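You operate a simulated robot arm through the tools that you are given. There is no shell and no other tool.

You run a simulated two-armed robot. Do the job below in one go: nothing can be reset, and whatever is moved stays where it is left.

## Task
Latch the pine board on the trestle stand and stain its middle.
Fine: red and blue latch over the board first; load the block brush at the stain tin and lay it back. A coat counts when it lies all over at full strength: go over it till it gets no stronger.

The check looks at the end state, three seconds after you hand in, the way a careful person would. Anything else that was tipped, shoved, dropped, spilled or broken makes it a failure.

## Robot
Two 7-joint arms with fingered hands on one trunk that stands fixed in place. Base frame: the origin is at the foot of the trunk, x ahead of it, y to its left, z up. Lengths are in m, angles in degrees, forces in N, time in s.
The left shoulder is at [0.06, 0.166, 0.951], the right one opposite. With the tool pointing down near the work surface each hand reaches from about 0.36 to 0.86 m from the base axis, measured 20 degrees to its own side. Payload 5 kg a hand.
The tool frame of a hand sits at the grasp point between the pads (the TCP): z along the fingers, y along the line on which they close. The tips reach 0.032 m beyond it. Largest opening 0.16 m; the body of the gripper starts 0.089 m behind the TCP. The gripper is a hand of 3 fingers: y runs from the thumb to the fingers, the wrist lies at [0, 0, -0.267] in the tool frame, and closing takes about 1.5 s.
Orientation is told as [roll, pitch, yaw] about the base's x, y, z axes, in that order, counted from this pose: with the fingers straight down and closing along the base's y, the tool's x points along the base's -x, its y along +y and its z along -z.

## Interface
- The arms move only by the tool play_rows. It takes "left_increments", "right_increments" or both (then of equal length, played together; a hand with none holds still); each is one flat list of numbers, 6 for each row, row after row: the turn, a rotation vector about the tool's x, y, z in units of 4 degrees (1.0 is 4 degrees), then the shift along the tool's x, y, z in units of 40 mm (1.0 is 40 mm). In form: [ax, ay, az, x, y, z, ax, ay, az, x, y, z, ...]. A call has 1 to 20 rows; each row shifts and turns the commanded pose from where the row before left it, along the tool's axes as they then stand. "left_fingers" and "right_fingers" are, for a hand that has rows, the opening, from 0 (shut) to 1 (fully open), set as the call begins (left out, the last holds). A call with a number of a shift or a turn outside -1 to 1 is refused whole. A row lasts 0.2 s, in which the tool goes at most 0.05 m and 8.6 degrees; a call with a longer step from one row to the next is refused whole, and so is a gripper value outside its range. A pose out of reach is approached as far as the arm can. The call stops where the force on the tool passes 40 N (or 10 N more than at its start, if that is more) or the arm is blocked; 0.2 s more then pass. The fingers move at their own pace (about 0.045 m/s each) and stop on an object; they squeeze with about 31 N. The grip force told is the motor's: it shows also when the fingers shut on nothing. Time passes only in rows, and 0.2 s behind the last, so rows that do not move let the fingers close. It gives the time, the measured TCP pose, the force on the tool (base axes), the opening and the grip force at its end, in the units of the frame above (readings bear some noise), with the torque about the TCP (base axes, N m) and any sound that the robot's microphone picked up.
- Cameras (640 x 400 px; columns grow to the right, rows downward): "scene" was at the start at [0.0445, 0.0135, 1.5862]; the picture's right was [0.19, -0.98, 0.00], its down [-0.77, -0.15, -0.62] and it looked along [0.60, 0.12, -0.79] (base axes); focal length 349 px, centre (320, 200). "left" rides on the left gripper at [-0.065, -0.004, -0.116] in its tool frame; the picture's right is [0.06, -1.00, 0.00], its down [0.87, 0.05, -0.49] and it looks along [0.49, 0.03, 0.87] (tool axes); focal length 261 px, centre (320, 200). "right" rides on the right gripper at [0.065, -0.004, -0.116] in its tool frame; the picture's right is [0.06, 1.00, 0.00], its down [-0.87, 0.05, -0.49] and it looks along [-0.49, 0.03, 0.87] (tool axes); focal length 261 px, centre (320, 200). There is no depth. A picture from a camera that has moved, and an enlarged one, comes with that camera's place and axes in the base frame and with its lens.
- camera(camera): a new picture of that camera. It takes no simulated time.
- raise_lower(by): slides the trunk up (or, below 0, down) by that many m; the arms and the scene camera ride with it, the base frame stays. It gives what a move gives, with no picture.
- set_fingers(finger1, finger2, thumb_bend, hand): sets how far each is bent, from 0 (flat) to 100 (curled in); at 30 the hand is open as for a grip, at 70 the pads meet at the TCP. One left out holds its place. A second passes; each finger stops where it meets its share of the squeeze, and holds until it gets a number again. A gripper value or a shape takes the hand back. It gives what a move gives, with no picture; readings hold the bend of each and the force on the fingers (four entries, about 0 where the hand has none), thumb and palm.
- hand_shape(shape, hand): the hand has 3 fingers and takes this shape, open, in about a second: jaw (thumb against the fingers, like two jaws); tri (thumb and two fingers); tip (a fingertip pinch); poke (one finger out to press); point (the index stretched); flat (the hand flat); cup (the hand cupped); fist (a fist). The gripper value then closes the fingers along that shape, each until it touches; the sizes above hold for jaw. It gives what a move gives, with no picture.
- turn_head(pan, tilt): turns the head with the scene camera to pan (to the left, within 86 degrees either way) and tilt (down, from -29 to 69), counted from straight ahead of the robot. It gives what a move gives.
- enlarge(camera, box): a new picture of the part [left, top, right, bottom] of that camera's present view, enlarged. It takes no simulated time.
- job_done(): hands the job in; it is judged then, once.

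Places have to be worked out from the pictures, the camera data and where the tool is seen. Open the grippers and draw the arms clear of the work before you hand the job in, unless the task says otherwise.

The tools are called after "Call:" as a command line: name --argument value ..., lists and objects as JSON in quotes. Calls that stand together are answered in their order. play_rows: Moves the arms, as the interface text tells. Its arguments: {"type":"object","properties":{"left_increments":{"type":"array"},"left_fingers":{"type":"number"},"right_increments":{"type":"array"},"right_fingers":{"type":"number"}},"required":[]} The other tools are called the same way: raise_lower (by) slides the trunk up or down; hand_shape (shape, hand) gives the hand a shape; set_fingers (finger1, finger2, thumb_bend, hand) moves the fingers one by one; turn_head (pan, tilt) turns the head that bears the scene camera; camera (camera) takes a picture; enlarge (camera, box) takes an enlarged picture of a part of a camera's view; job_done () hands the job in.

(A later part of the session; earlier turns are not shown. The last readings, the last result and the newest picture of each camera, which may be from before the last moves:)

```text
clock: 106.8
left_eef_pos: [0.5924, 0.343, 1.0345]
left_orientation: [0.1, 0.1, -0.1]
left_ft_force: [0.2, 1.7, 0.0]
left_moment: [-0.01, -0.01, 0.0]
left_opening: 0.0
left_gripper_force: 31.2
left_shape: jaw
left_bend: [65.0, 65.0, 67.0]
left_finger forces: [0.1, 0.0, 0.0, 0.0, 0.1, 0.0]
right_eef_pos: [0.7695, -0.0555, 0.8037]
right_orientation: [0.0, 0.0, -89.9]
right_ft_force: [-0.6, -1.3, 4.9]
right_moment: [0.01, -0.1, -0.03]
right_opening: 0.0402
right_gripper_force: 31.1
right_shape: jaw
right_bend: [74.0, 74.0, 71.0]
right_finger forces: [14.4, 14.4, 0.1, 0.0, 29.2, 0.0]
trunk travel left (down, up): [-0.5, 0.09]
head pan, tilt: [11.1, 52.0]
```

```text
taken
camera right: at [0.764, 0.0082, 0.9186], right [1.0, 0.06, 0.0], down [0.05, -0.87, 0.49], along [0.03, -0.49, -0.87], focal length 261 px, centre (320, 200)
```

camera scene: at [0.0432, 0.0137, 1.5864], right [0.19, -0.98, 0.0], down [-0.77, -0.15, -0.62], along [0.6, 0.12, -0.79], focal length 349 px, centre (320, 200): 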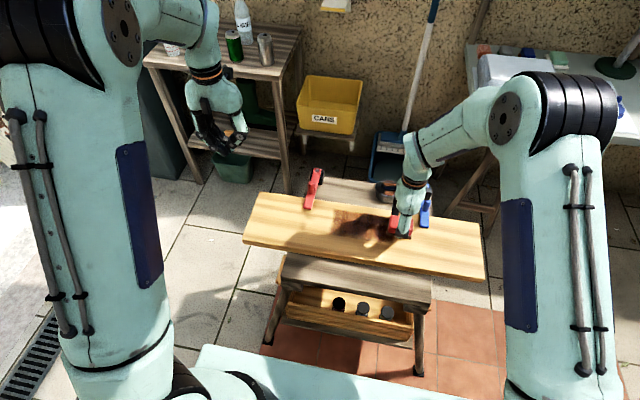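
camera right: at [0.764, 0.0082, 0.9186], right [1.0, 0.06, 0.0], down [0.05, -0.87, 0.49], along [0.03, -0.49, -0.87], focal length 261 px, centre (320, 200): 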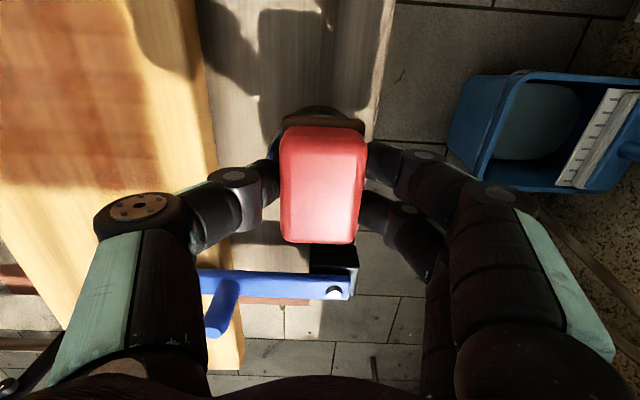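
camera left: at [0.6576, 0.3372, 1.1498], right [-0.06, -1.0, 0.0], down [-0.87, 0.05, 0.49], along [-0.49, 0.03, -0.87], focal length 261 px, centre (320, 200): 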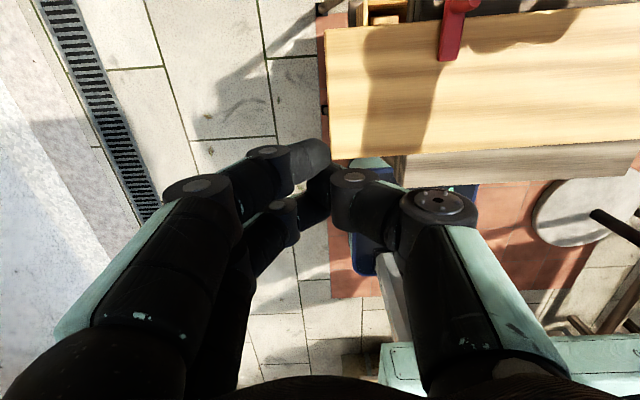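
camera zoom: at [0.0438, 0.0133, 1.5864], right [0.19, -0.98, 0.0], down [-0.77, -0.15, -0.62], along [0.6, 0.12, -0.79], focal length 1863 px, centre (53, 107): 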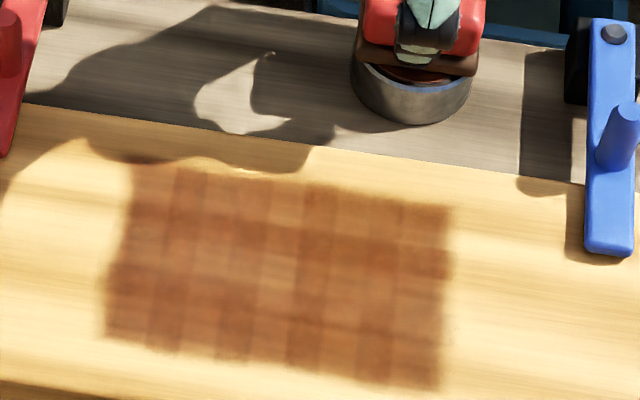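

Changes are getting small, but some cells still look lighter. I do another pass along x≈0.62 and check the pad after a single stroke to see how long a load lasts.

Call:
play_rows --right_increments '[0, 0, 0, 0, 0, -0.5, 0, 0, 0, 0, 0, -0.7, 0, 0, 0, 0.58, -0.74, 0, 0, 0, 0, 0.58, -0.74, 0, 0, 0, 0, 0.58, -0.74, 0, 0, 0, 0, 0.58, -0.74, 0, 0, 0, 0, 0.58, -0.74, 0, 0, 0, 0, 0, 0, 0.6, 0, 0, 0, 0, 0, 0.5, 0, 0, 0, 0, 0, 0.25]'

Call:
enlarge --camera "right" --box '[240, 80, 400, 180]'

Call:
play_rows --right_increments '[0, 0, 0, -0.3, 0, 0, 0, 0, 0, -0.3, 0, 0, 0, 0, 0, -0.3, 0, 0, 0, 0, 0, -0.3, 0, 0, 0, 0, 0, -0.3, 0, 0, 0, 0, 0, -0.3, 0, 0, 0, 0, 0, -0.3, 0, 0, 0, 0, 0, -0.3, 0, 0, 0, 0, 0, -0.3, 0, 0, 0, 0, 0, -0.3, 0, 0]'

Call:
enlarge --camera "right" --box '[240, 80, 400, 180]'

Call:
enlarge --camera "scene" --box '[310, 180, 430, 255]'

```text
clock: 109.0
left_eef_pos: [0.5926, 0.3426, 1.0343]
left_orientation: [0.0, 0.0, 0.0]
left_ft_force: [-0.3, -0.4, -0.7]
left_moment: [0.01, 0.0, 0.01]
left_opening: 0.0001
left_gripper_force: 31.3
left_shape: jaw
left_bend: [65.0, 65.0, 67.0]
left_finger forces: [0.0, 0.0, 0.1, 0.0, 0.1, 0.0]
right_eef_pos: [0.6206, 0.06, 0.7972]
right_orientation: [0.1, 0.1, -90.0]
right_ft_force: [-0.8, -1.0, 4.3]
right_moment: [-0.02, -0.12, 0.04]
right_opening: 0.0399
right_gripper_force: 31.2
right_shape: jaw
right_bend: [74.0, 74.0, 71.0]
right_finger forces: [14.7, 14.5, 0.0, 0.1, 29.6, 0.0]
trunk travel left (down, up): [-0.5, 0.09]
head pan, tilt: [11.1, 52.0]
```

```text
4.00 times, centred on (320, 130) of right
camera zoom: at [0.6158, 0.1243, 0.9127], right [1.0, 0.06, 0.0], down [0.05, -0.87, 0.49], along [0.03, -0.49, -0.87], focal length 1043 px, centre (320, 480)
```

zoom: 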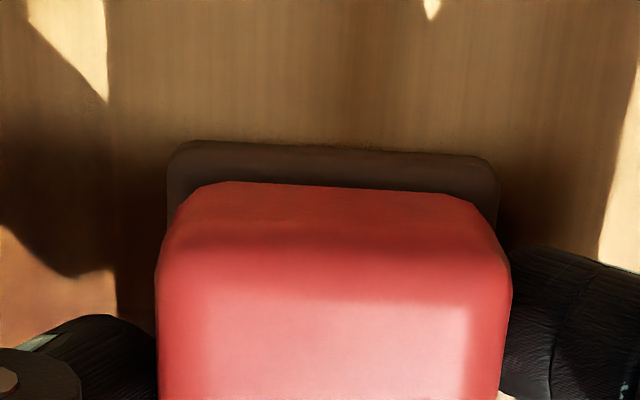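

```text
clock: 111.2
left_eef_pos: [0.5918, 0.3427, 1.0338]
left_orientation: [-0.1, -0.1, 0.0]
left_ft_force: [0.2, 0.8, 0.4]
left_moment: [0.0, -0.02, 0.02]
left_opening: 0.0
left_gripper_force: 31.1
left_shape: jaw
left_bend: [65.0, 65.0, 67.0]
left_finger forces: [0.1, 0.0, 0.0, 0.0, 0.1, 0.1]
right_eef_pos: [0.6194, -0.0591, 0.7978]
right_orientation: [0.1, 0.0, -90.0]
right_ft_force: [1.1, 6.5, 20.9]
right_moment: [0.11, -0.17, 0.01]
right_opening: 0.0404
right_gripper_force: 31.3
right_shape: jaw
right_bend: [74.0, 74.0, 71.0]
right_finger forces: [15.9, 15.9, 0.0, 0.0, 31.3, 0.0]
trunk travel left (down, up): [-0.5, 0.09]
head pan, tilt: [11.1, 52.0]
```

```text
4.00 times, centred on (320, 130) of right
camera zoom: at [0.6152, 0.0046, 0.9119], right [1.0, 0.06, 0.0], down [0.05, -0.87, 0.49], along [0.03, -0.49, -0.87], focal length 1043 px, centre (320, 480)
```

zoom: 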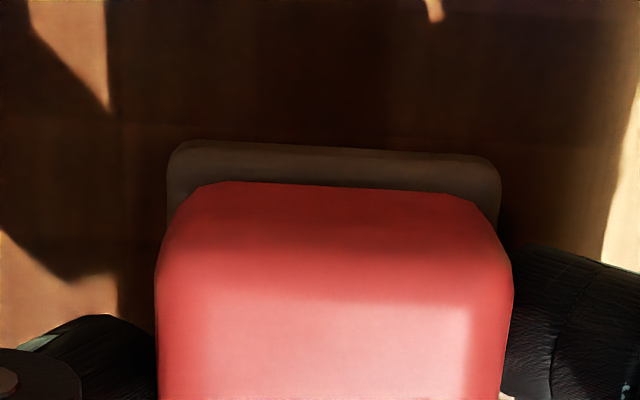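

```text
5.33 times, centred on (370, 218) of scene
camera zoom: at [0.043, 0.0139, 1.5863], right [0.19, -0.98, 0.0], down [-0.77, -0.15, -0.62], along [0.6, 0.12, -0.79], focal length 1863 px, centre (53, 107)
```

zoom: 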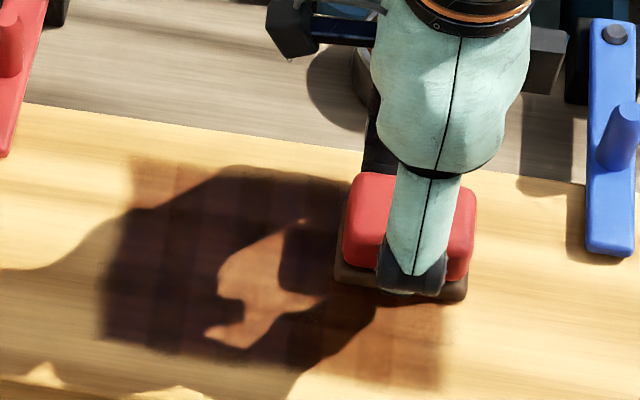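

The pad lost part of its load in one stroke. I use the rest with two more passes along the same lane.

Call:
play_rows --right_increments '[0, 0, 0, 0.3, -0.04, 0, 0, 0, 0, 0.3, -0.04, 0, 0, 0, 0, 0.3, -0.04, 0, 0, 0, 0, 0.3, -0.04, 0, 0, 0, 0, 0.3, -0.04, 0, 0, 0, 0, 0.3, -0.04, 0, 0, 0, 0, 0.3, -0.04, 0, 0, 0, 0, 0.3, -0.04, 0, 0, 0, 0, 0.3, -0.04, 0, 0, 0, 0, 0.3, -0.04, 0]'

Call:
enlarge --camera "right" --box '[240, 80, 400, 180]'

Call:
play_rows --right_increments '[0, 0, 0, 0, 0, -0.6, 0, 0, 0, 0, 0, -0.75, 0, 0, 0, -0.58, 0.82, 0, 0, 0, 0, -0.58, 0.82, 0, 0, 0, 0, -0.58, 0.82, 0, 0, 0, 0, -0.58, 0.82, 0, 0, 0, 0, -0.58, 0.82, 0, 0, 0, 0, 0, 0, 0.5, 0, 0, 0, 0, 0, 0.45, 0, 0, 0, 0, 0, 0.25]'

Call:
enlarge --camera "scene" --box '[310, 180, 430, 255]'

Call:
enlarge --camera "scene" --box '[330, 195, 410, 245]'

```text
clock: 113.4
left_eef_pos: [0.5934, 0.3411, 1.0357]
left_orientation: [0.0, -0.1, -0.1]
left_ft_force: [0.0, 0.0, 0.4]
left_moment: [-0.01, 0.02, -0.02]
left_opening: 0.0003
left_gripper_force: 30.6
left_shape: jaw
left_bend: [65.0, 65.0, 67.0]
left_finger forces: [0.0, 0.0, 0.0, 0.0, 0.0, 0.1]
right_eef_pos: [0.6024, 0.0615, 0.7976]
right_orientation: [0.1, 0.0, -90.1]
right_ft_force: [0.6, -6.5, 20.8]
right_moment: [-0.12, -0.14, -0.04]
right_opening: 0.0406
right_gripper_force: 31.0
right_shape: jaw
right_bend: [74.0, 74.0, 71.0]
right_finger forces: [16.7, 16.4, 0.0, 0.0, 32.3, 0.0]
trunk travel left (down, up): [-0.5, 0.09]
head pan, tilt: [11.1, 52.0]
```

```text
4.00 times, centred on (320, 130) of right
camera zoom: at [0.5988, 0.1241, 0.9118], right [1.0, 0.06, 0.0], down [0.05, -0.87, 0.49], along [0.03, -0.49, -0.87], focal length 1043 px, centre (320, 480)
```

zoom: 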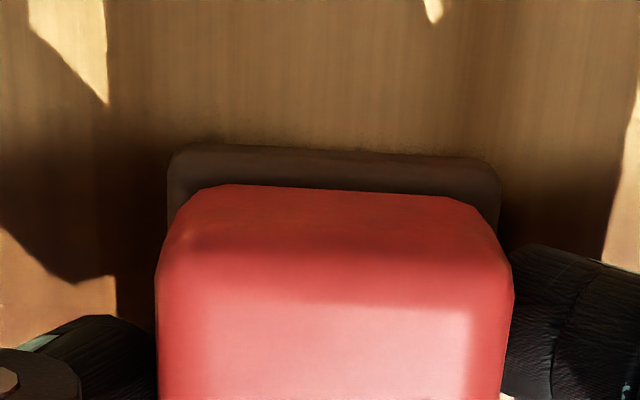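

```text
clock: 115.6
left_eef_pos: [0.5925, 0.3409, 1.0341]
left_orientation: [0.0, -0.1, -0.1]
left_ft_force: [0.4, 0.2, -0.7]
left_moment: [-0.01, -0.05, 0.03]
left_opening: 0.0
left_gripper_force: 31.4
left_shape: jaw
left_bend: [65.0, 65.0, 67.0]
left_finger forces: [0.0, 0.0, 0.1, 0.0, 0.0, 0.0]
right_eef_pos: [0.7675, -0.056, 0.8037]
right_orientation: [0.0, 0.0, -90.0]
right_ft_force: [-0.8, -0.8, 5.2]
right_moment: [0.0, -0.1, 0.02]
right_opening: 0.0401
right_gripper_force: 31.1
right_shape: jaw
right_bend: [74.0, 74.0, 71.0]
right_finger forces: [14.5, 14.4, 0.1, 0.1, 29.2, 0.0]
trunk travel left (down, up): [-0.5, 0.09]
head pan, tilt: [11.1, 52.0]
```

```text
5.33 times, centred on (370, 218) of scene
camera zoom: at [0.0439, 0.0133, 1.5864], right [0.19, -0.98, 0.0], down [-0.77, -0.15, -0.62], along [0.6, 0.12, -0.79], focal length 1863 px, centre (53, 107)
```

zoom: 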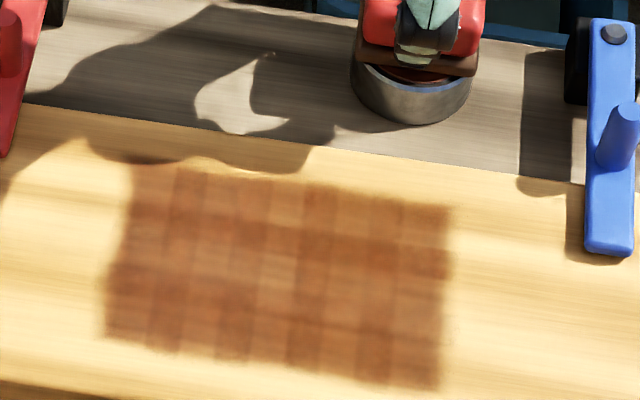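

```text
8.00 times, centred on (370, 220) of scene
camera zoom: at [0.0439, 0.0133, 1.5864], right [0.19, -0.98, 0.0], down [-0.77, -0.15, -0.62], along [0.6, 0.12, -0.79], focal length 2794 px, centre (-80, 40)
```

zoom: 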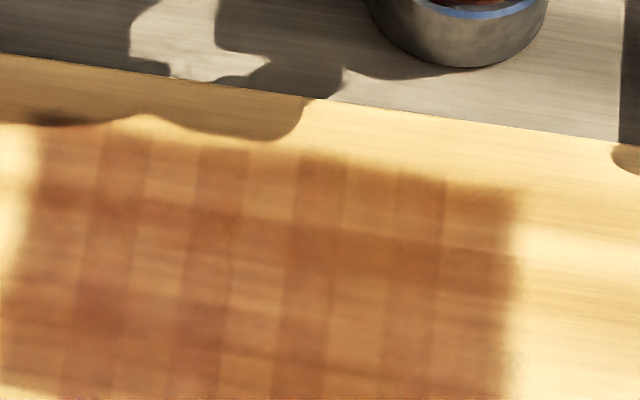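

Most cells look the same as in the previous picture, so it is close to saturated. To even out any remaining light cells I make a cross-hatch round, stroking along x in three columns with a fresh load.

Call:
play_rows --right_increments '[0, 0, 0, 0, 0, 0, 0, 0, 0, 0, 0, -0.5, 0, 0, 0, 0, 0, -0.7, 0, 0, 0, 0.725, -0.875, 0, 0, 0, 0, 0.725, -0.875, 0, 0, 0, 0, 0.725, -0.875, 0, 0, 0, 0, 0.725, -0.875, 0, 0, 0, 0, 0, 0, 0.6, 0, 0, 0, 0, 0, 0.5, 0, 0, 0, 0, 0, 0.25]'

Call:
play_rows --right_increments '[0, 0, 0, 0, -0.394, 0, 0, 0, 0, 0, -0.394, 0, 0, 0, 0, 0, -0.394, 0, 0, 0, 0, 0, -0.394, 0, 0, 0, 0, -0.5, 0, 0, 0, 0, 0, -0.5, 0, 0, 0, 0, 0, -0.5, 0, 0, 0, 0, 0, 0, 0.394, 0, 0, 0, 0, 0, 0.394, 0, 0, 0, 0, 0, 0.394, 0, 0, 0, 0, 0, 0.394, 0, 0, 0, 0, -0.5, 0, 0, 0, 0, 0, -0.5, 0, 0, 0, 0, 0, -0.5, 0, 0, 0, 0, 0, 0, -0.394, 0, 0, 0, 0, 0, -0.394, 0, 0, 0, 0, 0, -0.394, 0, 0, 0, 0, 0, -0.394, 0]'

Call:
enlarge --camera "right" --box '[240, 80, 400, 180]'

```text
clock: 117.8
left_eef_pos: [0.5929, 0.3423, 1.0342]
left_orientation: [0.0, 0.0, 0.0]
left_ft_force: [-0.8, 0.9, -0.5]
left_moment: [-0.02, -0.02, 0.01]
left_opening: 0.0
left_gripper_force: 30.7
left_shape: jaw
left_bend: [65.0, 65.0, 67.0]
left_finger forces: [0.1, 0.0, 0.0, 0.0, 0.1, 0.0]
right_eef_pos: [0.628, 0.0599, 0.7979]
right_orientation: [0.3, 0.1, -90.0]
right_ft_force: [0.2, -0.4, 6.3]
right_moment: [-0.03, -0.11, -0.01]
right_opening: 0.0402
right_gripper_force: 31.3
right_shape: jaw
right_bend: [74.0, 74.0, 71.0]
right_finger forces: [14.9, 14.7, 0.1, 0.0, 29.8, 0.0]
trunk travel left (down, up): [-0.5, 0.09]
head pan, tilt: [11.1, 52.0]
```

```text
clock: 121.6
left_eef_pos: [0.5928, 0.3415, 1.035]
left_orientation: [0.0, 0.0, 0.0]
left_ft_force: [1.0, -0.3, 0.2]
left_moment: [0.01, 0.01, -0.01]
left_opening: 0.0
left_gripper_force: 31.0
left_shape: jaw
left_bend: [65.0, 65.0, 67.0]
left_finger forces: [0.1, 0.0, 0.0, 0.1, 0.1, 0.1]
right_eef_pos: [0.5642, -0.0595, 0.7968]
right_orientation: [0.1, 0.0, -90.1]
right_ft_force: [4.9, -0.5, 15.5]
right_moment: [-0.01, -0.23, -0.03]
right_opening: 0.0401
right_gripper_force: 31.0
right_shape: jaw
right_bend: [74.0, 74.0, 71.0]
right_finger forces: [16.9, 16.8, 0.0, 0.1, 29.5, 0.0]
trunk travel left (down, up): [-0.5, 0.09]
head pan, tilt: [11.1, 52.0]
```

```text
4.00 times, centred on (320, 130) of right
camera zoom: at [0.5601, 0.0043, 0.9117], right [1.0, 0.06, 0.0], down [0.05, -0.87, 0.49], along [0.03, -0.49, -0.87], focal length 1043 px, centre (320, 480)
```

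zoom: 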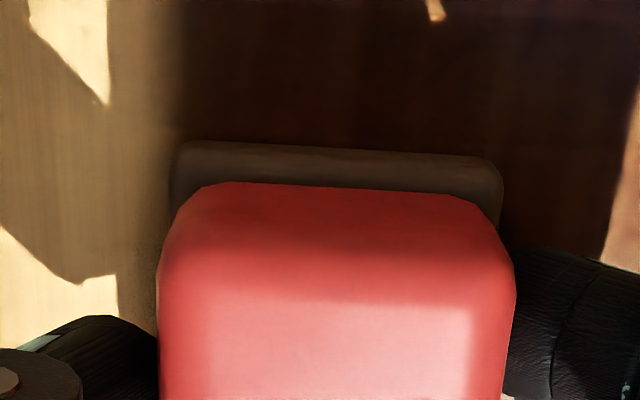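

I return to the tin position and look at the patch again.

Call:
play_rows --right_increments '[0, 0, 0, 0, 0, -0.6, 0, 0, 0, 0, 0, -0.75, 0, 0, 0, 0.017, 0.846, 0, 0, 0, 0, 0.017, 0.846, 0, 0, 0, 0, 0.017, 0.846, 0, 0, 0, 0, 0.017, 0.846, 0, 0, 0, 0, 0.017, 0.846, 0, 0, 0, 0, 0.017, 0.846, 0, 0, 0, 0, 0, 0, 0.5, 0, 0, 0, 0, 0, 0.45, 0, 0, 0, 0, 0, 0.26]'

Call:
enlarge --camera "scene" --box '[310, 180, 430, 255]'

Call:
enlarge --camera "scene" --box '[330, 195, 410, 245]'

```text
clock: 124.0
left_eef_pos: [0.5921, 0.3421, 1.0352]
left_orientation: [0.0, 0.1, 0.0]
left_ft_force: [0.7, -0.6, -0.4]
left_moment: [0.02, -0.03, 0.0]
left_opening: 0.0
left_gripper_force: 31.3
left_shape: jaw
left_bend: [65.0, 65.0, 67.0]
left_finger forces: [0.0, 0.0, 0.1, 0.0, 0.0, 0.0]
right_eef_pos: [0.767, -0.0551, 0.8037]
right_orientation: [0.1, 0.0, -89.9]
right_ft_force: [-0.4, -0.4, 4.4]
right_moment: [0.0, -0.13, -0.03]
right_opening: 0.0401
right_gripper_force: 30.7
right_shape: jaw
right_bend: [74.0, 74.0, 71.0]
right_finger forces: [14.3, 14.2, 0.0, 0.0, 29.0, 0.1]
trunk travel left (down, up): [-0.5, 0.09]
head pan, tilt: [11.1, 52.0]
```

```text
5.33 times, centred on (370, 218) of scene
camera zoom: at [0.0439, 0.0134, 1.5864], right [0.19, -0.98, 0.0], down [-0.77, -0.15, -0.62], along [0.6, 0.12, -0.79], focal length 1863 px, centre (53, 107)
```

zoom: 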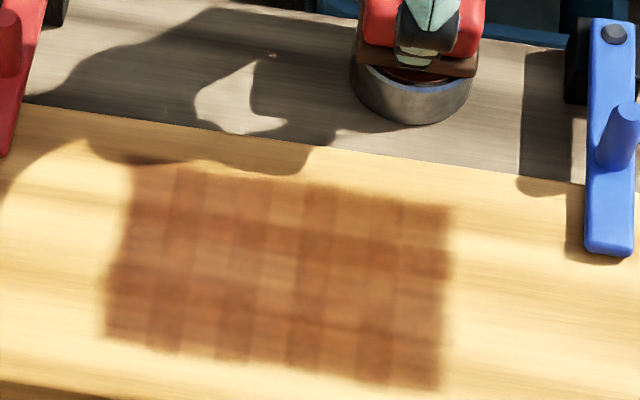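

```text
8.00 times, centred on (370, 220) of scene
camera zoom: at [0.0439, 0.0134, 1.5864], right [0.19, -0.98, 0.0], down [-0.77, -0.15, -0.62], along [0.6, 0.12, -0.79], focal length 2794 px, centre (-80, 40)
```

zoom: 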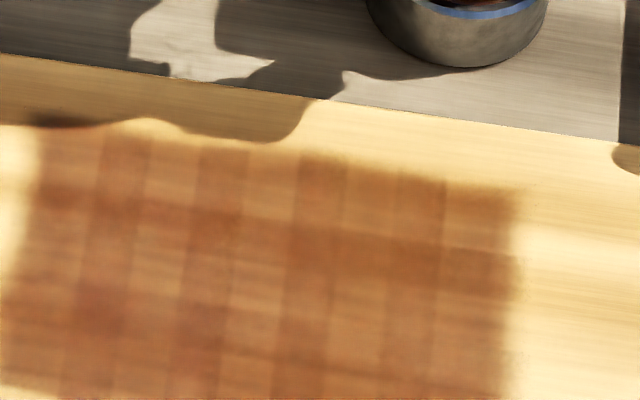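

It looks almost unchanged, so it is near full strength. For safety I make a further full round with wider lanes, starting with the near edge lane x≈0.556 and reaching y +0.068.

Call:
play_rows --right_increments '[0, 0, 0, 0, 0, -0.5, 0, 0, 0, 0, 0, -0.7, 0, 0, 0, 0.5167, -0.8833, 0, 0, 0, 0, 0.5167, -0.8833, 0, 0, 0, 0, 0.5167, -0.8833, 0, 0, 0, 0, 0.5167, -0.8833, 0, 0, 0, 0, 0.5167, -0.8833, 0, 0, 0, 0, 0.5167, -0.8833, 0, 0, 0, 0, 0, 0, 0.6, 0, 0, 0, 0, 0, 0.5, 0, 0, 0, 0, 0, 0.26, 0, 0, 0, -0.356, 0, 0, 0, 0, 0, -0.356, 0, 0, 0, 0, 0, -0.356, 0, 0, 0, 0, 0, -0.356, 0, 0, 0, 0, 0, -0.356, 0, 0, 0, 0, 0, -0.356, 0, 0, 0, 0, 0, -0.356, 0, 0, 0, 0, 0, -0.356, 0, 0, 0, 0, 0, -0.352, 0, 0]'

Call:
play_rows --right_increments '[0, 0, 0, 0.356, 0, 0, 0, 0, 0, 0.356, 0, 0, 0, 0, 0, 0.356, 0, 0, 0, 0, 0, 0.356, 0, 0, 0, 0, 0, 0.356, 0, 0, 0, 0, 0, 0.356, 0, 0, 0, 0, 0, 0.356, 0, 0, 0, 0, 0, 0.356, 0, 0, 0, 0, 0, 0.352, 0, 0, 0, 0, 0, 0, 0, -0.6, 0, 0, 0, 0, 0, -0.76, 0, 0, 0, -0.5167, 0.8833, 0, 0, 0, 0, -0.5167, 0.8833, 0, 0, 0, 0, -0.5167, 0.8833, 0, 0, 0, 0, -0.5167, 0.8833, 0, 0, 0, 0, -0.5167, 0.8833, 0, 0, 0, 0, -0.5167, 0.8833, 0, 0, 0, 0, 0, 0, 0.5, 0, 0, 0, 0, 0, 0.45, 0, 0, 0, 0, 0, 0.25]'

Call:
enlarge --camera "scene" --box '[310, 180, 430, 255]'

```text
clock: 128.2
left_eef_pos: [0.5914, 0.3423, 1.0342]
left_orientation: [0.0, -0.1, 0.1]
left_ft_force: [-0.1, -0.1, 0.2]
left_moment: [0.02, 0.04, -0.02]
left_opening: 0.0
left_gripper_force: 30.8
left_shape: jaw
left_bend: [65.0, 65.0, 67.0]
left_finger forces: [0.0, 0.0, 0.0, 0.0, 0.0, 0.0]
right_eef_pos: [0.5558, -0.0587, 0.7968]
right_orientation: [0.2, 0.0, -90.1]
right_ft_force: [-0.6, 6.1, 20.1]
right_moment: [0.12, -0.11, 0.02]
right_opening: 0.0403
right_gripper_force: 30.8
right_shape: jaw
right_bend: [74.0, 74.0, 71.0]
right_finger forces: [15.6, 15.7, 0.0, 0.0, 31.6, 0.1]
trunk travel left (down, up): [-0.5, 0.09]
head pan, tilt: [11.1, 52.0]
```

```text
clock: 132.4
left_eef_pos: [0.5918, 0.3425, 1.0343]
left_orientation: [0.0, 0.0, 0.0]
left_ft_force: [0.3, -0.3, 0.1]
left_moment: [-0.01, -0.05, 0.01]
left_opening: 0.0001
left_gripper_force: 30.7
left_shape: jaw
left_bend: [65.0, 65.0, 67.0]
left_finger forces: [0.0, 0.0, 0.0, 0.0, 0.0, 0.0]
right_eef_pos: [0.767, -0.0564, 0.8028]
right_orientation: [0.1, 0.0, -90.0]
right_ft_force: [-1.3, 0.2, 4.7]
right_moment: [0.0, -0.08, 0.02]
right_opening: 0.0398
right_gripper_force: 31.1
right_shape: jaw
right_bend: [74.0, 74.0, 71.0]
right_finger forces: [14.2, 14.2, 0.1, 0.0, 28.8, 0.0]
trunk travel left (down, up): [-0.5, 0.09]
head pan, tilt: [11.1, 52.0]
```

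```text
5.33 times, centred on (370, 218) of scene
camera zoom: at [0.0439, 0.0133, 1.5864], right [0.19, -0.98, 0.0], down [-0.77, -0.15, -0.62], along [0.6, 0.12, -0.79], focal length 1863 px, centre (53, 107)
```

zoom: 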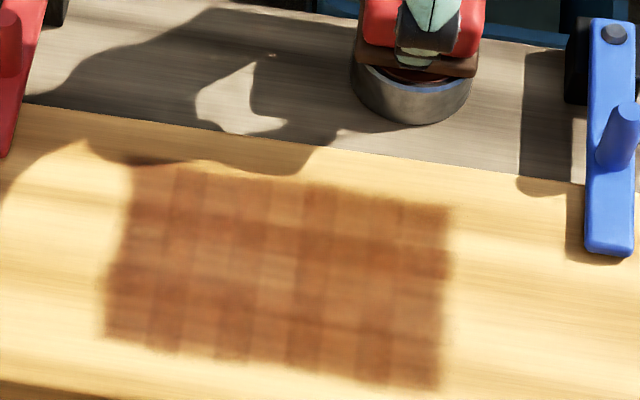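

The near rows look more even now, so passes are still adding a bit. I continue with x≈0.64.

Call:
play_rows --right_increments '[0, 0, 0, 0, 0, -0.5, 0, 0, 0, 0, 0, -0.7, 0, 0, 0, 0.775, -0.8, 0, 0, 0, 0, 0.775, -0.8, 0, 0, 0, 0, 0.775, -0.8, 0, 0, 0, 0, 0.775, -0.8, 0, 0, 0, 0, 0, 0, 0.6, 0, 0, 0, 0, 0, 0.5, 0, 0, 0, 0, 0, 0.26, 0, 0, 0, -0.32, 0, 0, 0, 0, 0, -0.32, 0, 0, 0, 0, 0, -0.32, 0, 0, 0, 0, 0, -0.32, 0, 0, 0, 0, 0, -0.32, 0, 0, 0, 0, 0, -0.32, 0, 0, 0, 0, 0, -0.32, 0, 0, 0, 0, 0, -0.32, 0, 0, 0, 0, 0, -0.32, 0, 0, 0, 0, 0, -0.32, 0, 0]'

Call:
play_rows --right_increments '[0, 0, 0, 0.32, 0, 0, 0, 0, 0, 0.32, 0, 0, 0, 0, 0, 0.32, 0, 0, 0, 0, 0, 0.32, 0, 0, 0, 0, 0, 0.32, 0, 0, 0, 0, 0, 0.32, 0, 0, 0, 0, 0, 0.32, 0, 0, 0, 0, 0, 0.32, 0, 0, 0, 0, 0, 0.32, 0, 0, 0, 0, 0, 0.32, 0, 0, 0, 0, 0, 0, 0, -0.6, 0, 0, 0, 0, 0, -0.76, 0, 0, 0, -0.775, 0.8, 0, 0, 0, 0, -0.775, 0.8, 0, 0, 0, 0, -0.775, 0.8, 0, 0, 0, 0, -0.775, 0.8, 0, 0, 0, 0, 0, 0, 0.5, 0, 0, 0, 0, 0, 0.45, 0, 0, 0, 0, 0, 0.25]'

Call:
enlarge --camera "scene" --box '[310, 180, 430, 255]'

```text
clock: 136.4
left_eef_pos: [0.5918, 0.3434, 1.0353]
left_orientation: [-0.1, -0.2, -0.1]
left_ft_force: [0.0, -0.4, -0.4]
left_moment: [0.0, 0.0, -0.01]
left_opening: 0.0002
left_gripper_force: 31.2
left_shape: jaw
left_bend: [65.0, 65.0, 67.0]
left_finger forces: [0.1, 0.0, 0.0, 0.1, 0.0, 0.0]
right_eef_pos: [0.6387, -0.0593, 0.7949]
right_orientation: [0.0, 0.0, -90.0]
right_ft_force: [0.0, 6.7, 21.9]
right_moment: [0.1, -0.09, 0.0]
right_opening: 0.04
right_gripper_force: 31.0
right_shape: jaw
right_bend: [74.0, 74.0, 71.0]
right_finger forces: [15.8, 15.5, 0.0, 0.0, 31.6, 0.0]
trunk travel left (down, up): [-0.5, 0.09]
head pan, tilt: [11.1, 52.0]
```

```text
clock: 140.4
left_eef_pos: [0.5931, 0.3421, 1.0337]
left_orientation: [0.1, -0.1, 0.0]
left_ft_force: [0.2, 0.4, -0.1]
left_moment: [0.05, 0.01, -0.01]
left_opening: 0.0
left_gripper_force: 30.6
left_shape: jaw
left_bend: [65.0, 65.0, 67.0]
left_finger forces: [0.0, 0.0, 0.1, 0.1, 0.0, 0.0]
right_eef_pos: [0.7674, -0.0558, 0.8012]
right_orientation: [0.1, 0.0, -90.0]
right_ft_force: [-0.8, -0.6, 4.2]
right_moment: [-0.01, -0.07, -0.03]
right_opening: 0.0397
right_gripper_force: 30.8
right_shape: jaw
right_bend: [74.0, 74.0, 71.0]
right_finger forces: [14.2, 14.1, 0.0, 0.0, 28.9, 0.0]
trunk travel left (down, up): [-0.5, 0.09]
head pan, tilt: [11.1, 52.0]
```

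```text
5.33 times, centred on (370, 218) of scene
camera zoom: at [0.0439, 0.0133, 1.5864], right [0.19, -0.98, 0.0], down [-0.77, -0.15, -0.62], along [0.6, 0.12, -0.79], focal length 1863 px, centre (53, 107)
```

zoom: 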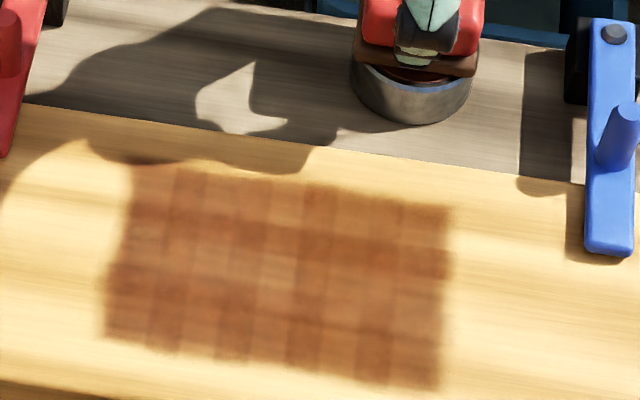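

One row near x≈0.59 in the centre still shows a slightly lighter cell, because it sits between my lanes. I run a loaded lane at x≈0.590 forth and back.

Call:
play_rows --right_increments '[0, 0, 0, 0, 0, -0.5, 0, 0, 0, 0, 0, -0.7, 0, 0, 0, 0.62, -0.89, 0, 0, 0, 0, 0.62, -0.89, 0, 0, 0, 0, 0.62, -0.89, 0, 0, 0, 0, 0.62, -0.89, 0, 0, 0, 0, 0.62, -0.89, 0, 0, 0, 0, 0, 0, 0.6, 0, 0, 0, 0, 0, 0.5, 0, 0, 0, 0, 0, 0.25, 0, 0, 0, -0.32, 0, 0, 0, 0, 0, -0.32, 0, 0, 0, 0, 0, -0.32, 0, 0, 0, 0, 0, -0.32, 0, 0, 0, 0, 0, -0.32, 0, 0, 0, 0, 0, -0.32, 0, 0, 0, 0, 0, -0.32, 0, 0, 0, 0, 0, -0.32, 0, 0, 0, 0, 0, -0.32, 0, 0, 0, 0, 0, -0.32, 0, 0]'

Call:
play_rows --right_increments '[0, 0, 0, 0.32, 0, 0, 0, 0, 0, 0.32, 0, 0, 0, 0, 0, 0.32, 0, 0, 0, 0, 0, 0.32, 0, 0, 0, 0, 0, 0.32, 0, 0, 0, 0, 0, 0.32, 0, 0, 0, 0, 0, 0.32, 0, 0, 0, 0, 0, 0.32, 0, 0, 0, 0, 0, 0.32, 0, 0, 0, 0, 0, 0.32, 0, 0, 0, 0, 0, 0, 0, -0.6, 0, 0, 0, 0, 0, -0.75, 0, 0, 0, -0.62, 0.89, 0, 0, 0, 0, -0.62, 0.89, 0, 0, 0, 0, -0.62, 0.89, 0, 0, 0, 0, -0.62, 0.89, 0, 0, 0, 0, -0.62, 0.89, 0, 0, 0, 0, 0, 0, 0.5, 0, 0, 0, 0, 0, 0.45, 0, 0, 0, 0, 0, 0.25]'

Call:
enlarge --camera "scene" --box '[310, 180, 430, 255]'

Call:
enlarge --camera "scene" --box '[330, 195, 410, 245]'

```text
clock: 144.6
left_eef_pos: [0.5924, 0.3419, 1.0346]
left_orientation: [0.1, 0.0, 0.0]
left_ft_force: [0.6, -0.8, 0.1]
left_moment: [-0.01, 0.01, -0.03]
left_opening: 0.0001
left_gripper_force: 31.4
left_shape: jaw
left_bend: [65.0, 65.0, 67.0]
left_finger forces: [0.1, 0.0, 0.0, 0.1, 0.0, 0.1]
right_eef_pos: [0.5899, -0.0612, 0.7965]
right_orientation: [0.1, 0.0, -90.0]
right_ft_force: [-0.3, 3.5, 11.5]
right_moment: [0.08, -0.15, 0.06]
right_opening: 0.0396
right_gripper_force: 31.1
right_shape: jaw
right_bend: [74.0, 74.0, 71.0]
right_finger forces: [14.7, 14.7, 0.0, 0.1, 29.2, 0.0]
trunk travel left (down, up): [-0.5, 0.09]
head pan, tilt: [11.1, 52.0]
```

```text
clock: 148.8
left_eef_pos: [0.5928, 0.3419, 1.034]
left_orientation: [0.0, 0.0, 0.1]
left_ft_force: [-0.2, 0.4, 0.2]
left_moment: [-0.01, 0.02, 0.06]
left_opening: 0.0003
left_gripper_force: 31.0
left_shape: jaw
left_bend: [65.0, 65.0, 67.0]
left_finger forces: [0.1, 0.0, 0.0, 0.0, 0.1, 0.0]
right_eef_pos: [0.7678, -0.0561, 0.803]
right_orientation: [0.0, 0.0, -90.1]
right_ft_force: [-0.2, -0.2, 3.2]
right_moment: [0.0, -0.09, -0.02]
right_opening: 0.0397
right_gripper_force: 31.6
right_shape: jaw
right_bend: [74.0, 74.0, 71.0]
right_finger forces: [13.9, 13.8, 0.0, 0.0, 28.5, 0.0]
trunk travel left (down, up): [-0.5, 0.09]
head pan, tilt: [11.1, 52.0]
```

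```text
5.33 times, centred on (370, 218) of scene
camera zoom: at [0.0442, 0.0133, 1.5863], right [0.19, -0.98, 0.0], down [-0.77, -0.15, -0.62], along [0.6, 0.12, -0.79], focal length 1863 px, centre (53, 107)
```

zoom: 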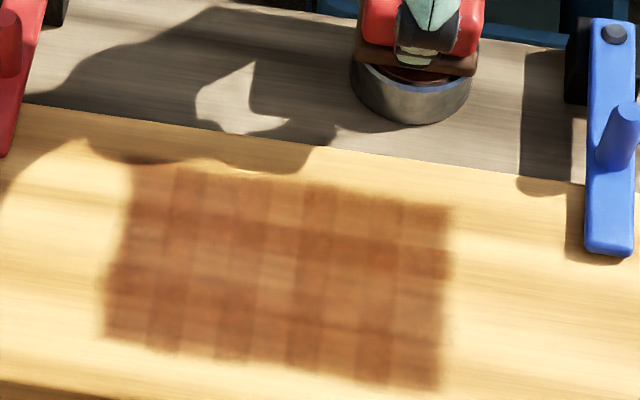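

```text
8.00 times, centred on (370, 220) of scene
camera zoom: at [0.0442, 0.0133, 1.5863], right [0.19, -0.98, 0.0], down [-0.77, -0.15, -0.62], along [0.6, 0.12, -0.79], focal length 2794 px, centre (-80, 40)
```

zoom: 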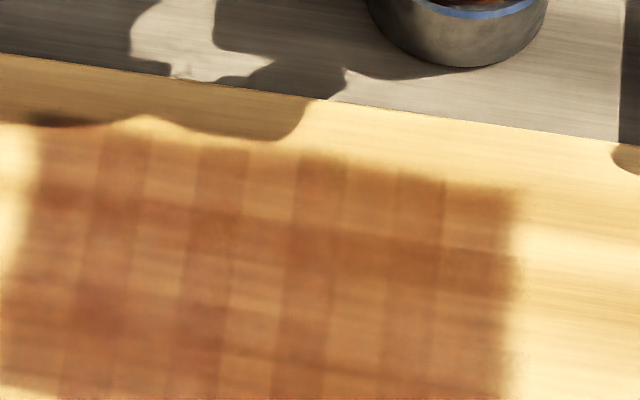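

A full double pass made no visible change: the same faint grain pattern remains, so the coat is saturated. Now I lay the brush back at its original spot, TCP about (0.763, 0.0535), first lowering to just above the ledge.

Call:
play_rows --right_increments '[0, 0, 0, 0, 0, -0.4, 0, 0, 0, 0, 0, -0.6, 0, 0, 0, 0.685, -0.028, 0, 0, 0, 0, 0.685, -0.028, 0, 0, 0, 0, 0.685, -0.028, 0, 0, 0, 0, 0.685, -0.028, 0, 0, 0, 0, 0, 0, 0.6, 0, 0, 0, 0, 0, 0.6, 0, 0, 0, 0, 0, 0.4]'

Call:
camera --camera "right"

Call:
enlarge --camera "scene" --box '[310, 140, 430, 215]'

```text
clock: 150.8
left_eef_pos: [0.5928, 0.3417, 1.0339]
left_orientation: [-0.1, 0.0, -0.1]
left_ft_force: [-0.1, 0.6, -0.4]
left_moment: [-0.01, 0.02, 0.01]
left_opening: 0.0002
left_gripper_force: 31.0
left_shape: jaw
left_bend: [65.0, 65.0, 67.0]
left_finger forces: [0.1, 0.0, 0.0, 0.0, 0.0, 0.0]
right_eef_pos: [0.7639, 0.0541, 0.7764]
right_orientation: [-0.1, 0.0, -89.9]
right_ft_force: [-0.1, 0.6, 0.0]
right_moment: [0.03, 0.01, -0.01]
right_opening: 0.0399
right_gripper_force: 30.6
right_shape: jaw
right_bend: [74.0, 74.0, 71.0]
right_finger forces: [13.9, 13.7, 0.1, 0.1, 27.6, 0.1]
trunk travel left (down, up): [-0.5, 0.09]
head pan, tilt: [11.1, 52.0]
```

```text
taken
camera right: at [0.759, 0.1175, 0.892], right [1.0, 0.06, 0.0], down [0.05, -0.87, 0.49], along [0.03, -0.49, -0.87], focal length 261 px, centre (320, 200)
```

right: 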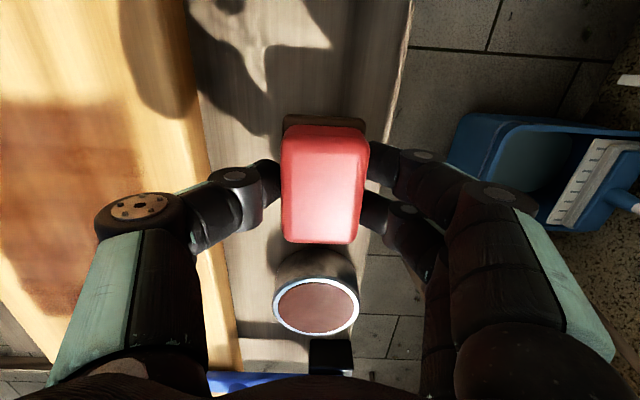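

```text
5.33 times, centred on (370, 178) of scene
camera zoom: at [0.0449, 0.0134, 1.5862], right [0.19, -0.98, 0.0], down [-0.77, -0.15, -0.61], along [0.6, 0.12, -0.79], focal length 1863 px, centre (53, 320)
```

zoom: 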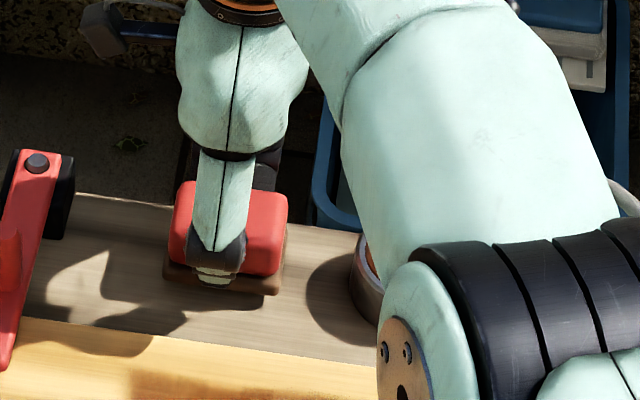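

The brush is right over its old place. I lower in 1–1.5 mm steps to feel the ledge.

Call:
play_rows --right_increments '[0, 0, 0, 0, 0, 0.04, 0, 0, 0, 0, 0, 0.04, 0, 0, 0, 0, 0, 0.03, 0, 0, 0, 0, 0, 0.02]'

```text
clock: 151.8
left_eef_pos: [0.5923, 0.3428, 1.0329]
left_orientation: [0.1, -0.1, 0.0]
left_ft_force: [0.1, -0.8, 0.0]
left_moment: [0.01, 0.03, 0.03]
left_opening: 0.0
left_gripper_force: 30.3
left_shape: jaw
left_bend: [65.0, 65.0, 67.0]
left_finger forces: [0.0, 0.1, 0.0, 0.0, 0.0, 0.0]
right_eef_pos: [0.7626, 0.0537, 0.772]
right_orientation: [0.1, 0.0, -90.0]
right_ft_force: [0.4, 0.4, -0.8]
right_moment: [0.01, -0.01, 0.01]
right_opening: 0.0397
right_gripper_force: 31.4
right_shape: jaw
right_bend: [74.0, 74.0, 71.0]
right_finger forces: [13.9, 13.7, 0.1, 0.0, 27.6, 0.0]
trunk travel left (down, up): [-0.5, 0.09]
head pan, tilt: [11.1, 52.0]
```

No contact yet at 0.772. I go down about 3 mm more in small steps.

Call:
play_rows --right_increments '[0, 0, 0, 0, 0, 0.025, 0, 0, 0, 0, 0, 0.025, 0, 0, 0, 0, 0, 0.02]'

```text
clock: 152.6
left_eef_pos: [0.5941, 0.3411, 1.035]
left_orientation: [0.0, 0.1, 0.1]
left_ft_force: [0.2, -0.1, 0.0]
left_moment: [0.0, -0.01, -0.03]
left_opening: 0.0
left_gripper_force: 31.1
left_shape: jaw
left_bend: [65.0, 65.0, 67.0]
left_finger forces: [0.1, 0.1, 0.0, 0.0, 0.1, 0.0]
right_eef_pos: [0.7635, 0.0534, 0.7703]
right_orientation: [0.0, 0.1, -89.9]
right_ft_force: [0.2, -0.6, -0.3]
right_moment: [-0.02, -0.01, 0.01]
right_opening: 0.0397
right_gripper_force: 31.2
right_shape: jaw
right_bend: [74.0, 74.0, 71.0]
right_finger forces: [13.8, 13.7, 0.1, 0.1, 27.5, 0.0]
trunk travel left (down, up): [-0.5, 0.09]
head pan, tilt: [11.1, 52.0]
```

Still no contact. I continue in small steps.

Call:
play_rows --right_increments '[0, 0, 0, 0, 0, 0.025, 0, 0, 0, 0, 0, 0.025, 0, 0, 0, 0, 0, 0]'

Call:
enlarge --camera "scene" --box '[330, 160, 390, 198]'

```text
clock: 153.4
left_eef_pos: [0.5925, 0.3414, 1.034]
left_orientation: [0.0, 0.0, -0.1]
left_ft_force: [-0.2, -0.4, -0.6]
left_moment: [-0.04, 0.02, 0.02]
left_opening: 0.0
left_gripper_force: 31.0
left_shape: jaw
left_bend: [65.0, 65.0, 67.0]
left_finger forces: [0.1, 0.0, 0.1, 0.0, 0.0, 0.0]
right_eef_pos: [0.7616, 0.0546, 0.769]
right_orientation: [0.2, 0.1, -90.0]
right_ft_force: [-0.7, -1.0, 5.7]
right_moment: [-0.03, -0.15, 0.03]
right_opening: 0.0396
right_gripper_force: 31.1
right_shape: jaw
right_bend: [74.0, 74.0, 71.0]
right_finger forces: [14.1, 13.9, 0.0, 0.1, 28.1, 0.1]
trunk travel left (down, up): [-0.5, 0.09]
head pan, tilt: [11.1, 52.0]
```

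```text
10.53 times, centred on (360, 179) of scene
camera zoom: at [0.0441, 0.0133, 1.5863], right [0.19, -0.98, 0.0], down [-0.77, -0.15, -0.62], along [0.6, 0.12, -0.79], focal length 3677 px, centre (-101, 421)
```

zoom: 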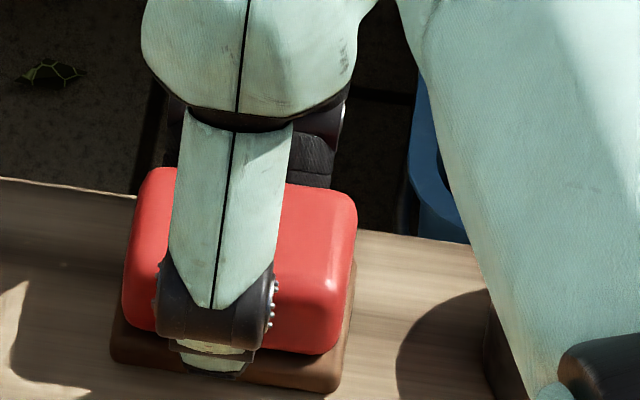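

The brush rests on the ledge (5.7 N). I open to 0.5 and lift straight up.

Call:
play_rows --right_increments '[0, 0, 0, 0, 0, 0, 0, 0, 0, 0, 0, 0, 0, 0, 0, 0, 0, 0, 0, 0, 0, 0, 0, 0, 0, 0, 0, 0, 0, 0, 0, 0, 0, 0, 0, -0.4, 0, 0, 0, 0, 0, -0.7, 0, 0, 0, 0, 0, -0.8, 0, 0, 0, 0, 0, -0.8]' --right_fingers 0.5

Call:
camera --camera "right"

Call:
enlarge --camera "scene" --box '[310, 140, 430, 215]'

```text
clock: 155.4
left_eef_pos: [0.5933, 0.3417, 1.0346]
left_orientation: [0.0, 0.1, 0.0]
left_ft_force: [0.1, 0.1, 0.5]
left_moment: [0.0, 0.0, 0.02]
left_opening: 0.0003
left_gripper_force: 31.1
left_shape: jaw
left_bend: [65.0, 65.0, 67.0]
left_finger forces: [0.1, 0.0, 0.0, 0.1, 0.0, 0.0]
right_eef_pos: [0.7633, 0.0538, 0.877]
right_orientation: [0.0, 0.1, -90.0]
right_ft_force: [0.8, 0.6, -0.8]
right_moment: [0.0, 0.0, 0.01]
right_opening: 0.0794
right_gripper_force: 0.0
right_shape: jaw
right_bend: [72.0, 72.0, 70.0]
right_finger forces: [0.1, 0.0, 0.0, 0.1, 0.0, 0.0]
trunk travel left (down, up): [-0.5, 0.09]
head pan, tilt: [11.1, 52.0]
```

```text
taken
camera right: at [0.7588, 0.1176, 0.9911], right [1.0, 0.06, 0.0], down [0.05, -0.87, 0.49], along [0.03, -0.49, -0.87], focal length 261 px, centre (320, 200)
```

right: 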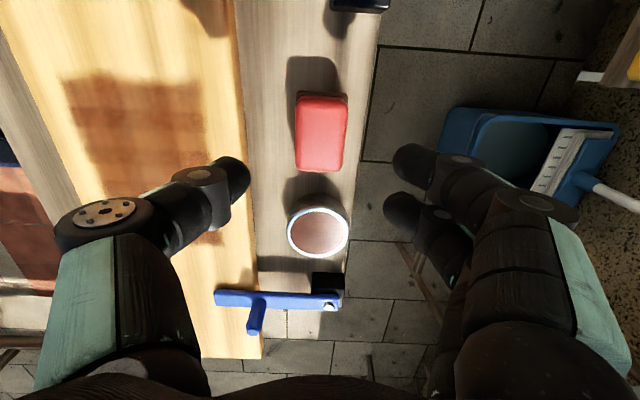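

```text
5.33 times, centred on (370, 178) of scene
camera zoom: at [0.0443, 0.0133, 1.5862], right [0.19, -0.98, 0.0], down [-0.77, -0.15, -0.62], along [0.6, 0.12, -0.79], focal length 1863 px, centre (53, 320)
```

zoom: 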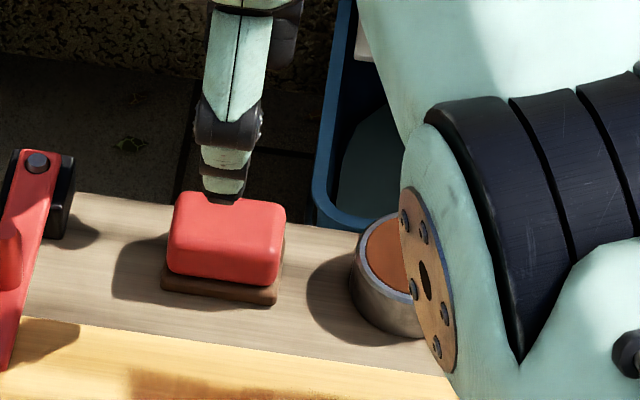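

The brush sits flat in its place. I look at the stained patch closely from the right hand camera's different angle.

Call:
enlarge --camera "right" --box '[40, 50, 240, 175]'

Call:
play_rows --right_increments '[0, 0, 0, 0, 0, -0.4, 0, 0, 0, -0.6, -0.3, -0.6, 0, 0, 0, -0.7, -0.5, -0.4, 0, 0, 0, -0.8, -0.5, 0, 0, 0, 0, -0.8, -0.5, 0, 0, 0, 0, -0.8, -0.5, 0, 0, 0, 0, -0.8, -0.5, 0, 0, 0, 0, -0.8, -0.5, 0, 0, 0, 0, -0.8, -0.5, 0]'

Call:
camera --camera "scene"

Call:
enlarge --camera "scene" --box '[310, 180, 430, 255]'

Call:
camera --camera "right"

```text
3.20 times, centred on (140, 112) of right
camera zoom: at [0.7588, 0.1176, 0.9911], right [1.0, 0.06, 0.0], down [0.05, -0.87, 0.49], along [0.03, -0.49, -0.87], focal length 834 px, centre (896, 480)
```

zoom: 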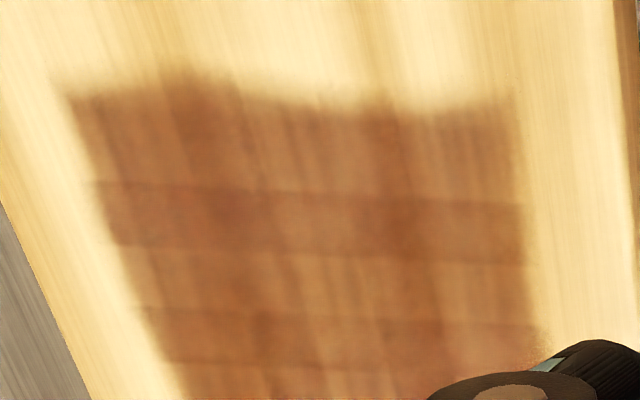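

```text
clock: 157.4
left_eef_pos: [0.5929, 0.3411, 1.0344]
left_orientation: [0.0, 0.0, -0.1]
left_ft_force: [0.4, -0.2, 0.5]
left_moment: [0.01, -0.02, 0.04]
left_opening: 0.0
left_gripper_force: 30.5
left_shape: jaw
left_bend: [65.0, 65.0, 67.0]
left_finger forces: [0.0, 0.1, 0.0, 0.0, 0.0, 0.0]
right_eef_pos: [0.6103, -0.1907, 0.9313]
right_orientation: [0.0, 0.1, -90.0]
right_ft_force: [0.5, 0.4, 0.5]
right_moment: [0.01, 0.02, 0.01]
right_opening: 0.0794
right_gripper_force: 0.1
right_shape: jaw
right_bend: [72.0, 72.0, 70.0]
right_finger forces: [0.1, 0.0, 0.0, 0.0, 0.1, 0.0]
trunk travel left (down, up): [-0.5, 0.09]
head pan, tilt: [11.1, 52.0]
```

```text
taken
camera scene: at [0.0441, 0.0124, 1.5862], right [0.19, -0.98, 0.0], down [-0.77, -0.15, -0.62], along [0.6, 0.12, -0.79], focal length 349 px, centre (320, 200)
```

scene: 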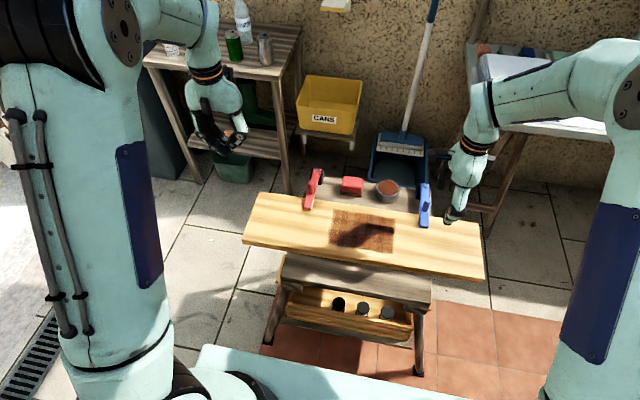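

```text
5.33 times, centred on (370, 218) of scene
camera zoom: at [0.0441, 0.0124, 1.5862], right [0.19, -0.98, 0.0], down [-0.77, -0.15, -0.62], along [0.6, 0.12, -0.79], focal length 1863 px, centre (53, 107)
```

zoom: 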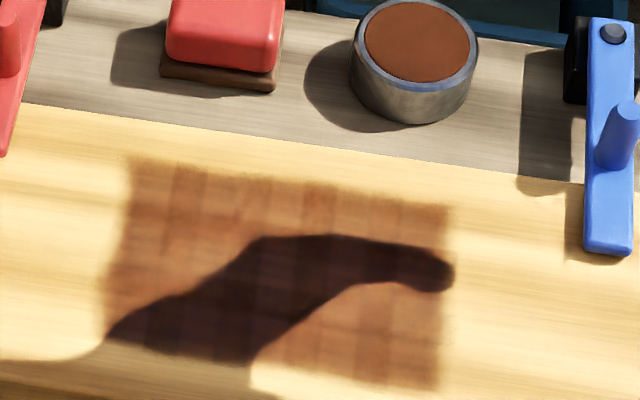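

```text
taken
camera right: at [0.606, -0.127, 1.0466], right [1.0, 0.06, 0.0], down [0.05, -0.87, 0.49], along [0.03, -0.49, -0.87], focal length 261 px, centre (320, 200)
```

right: 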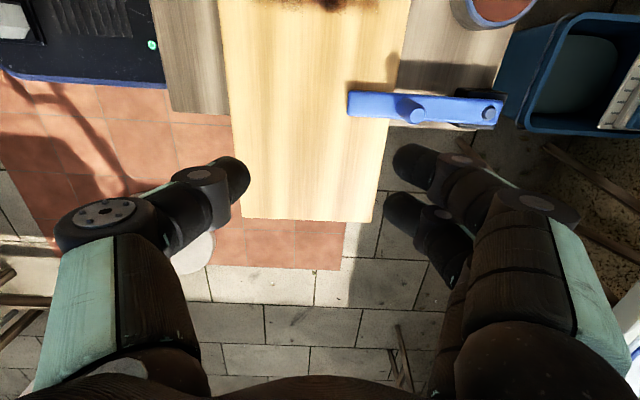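

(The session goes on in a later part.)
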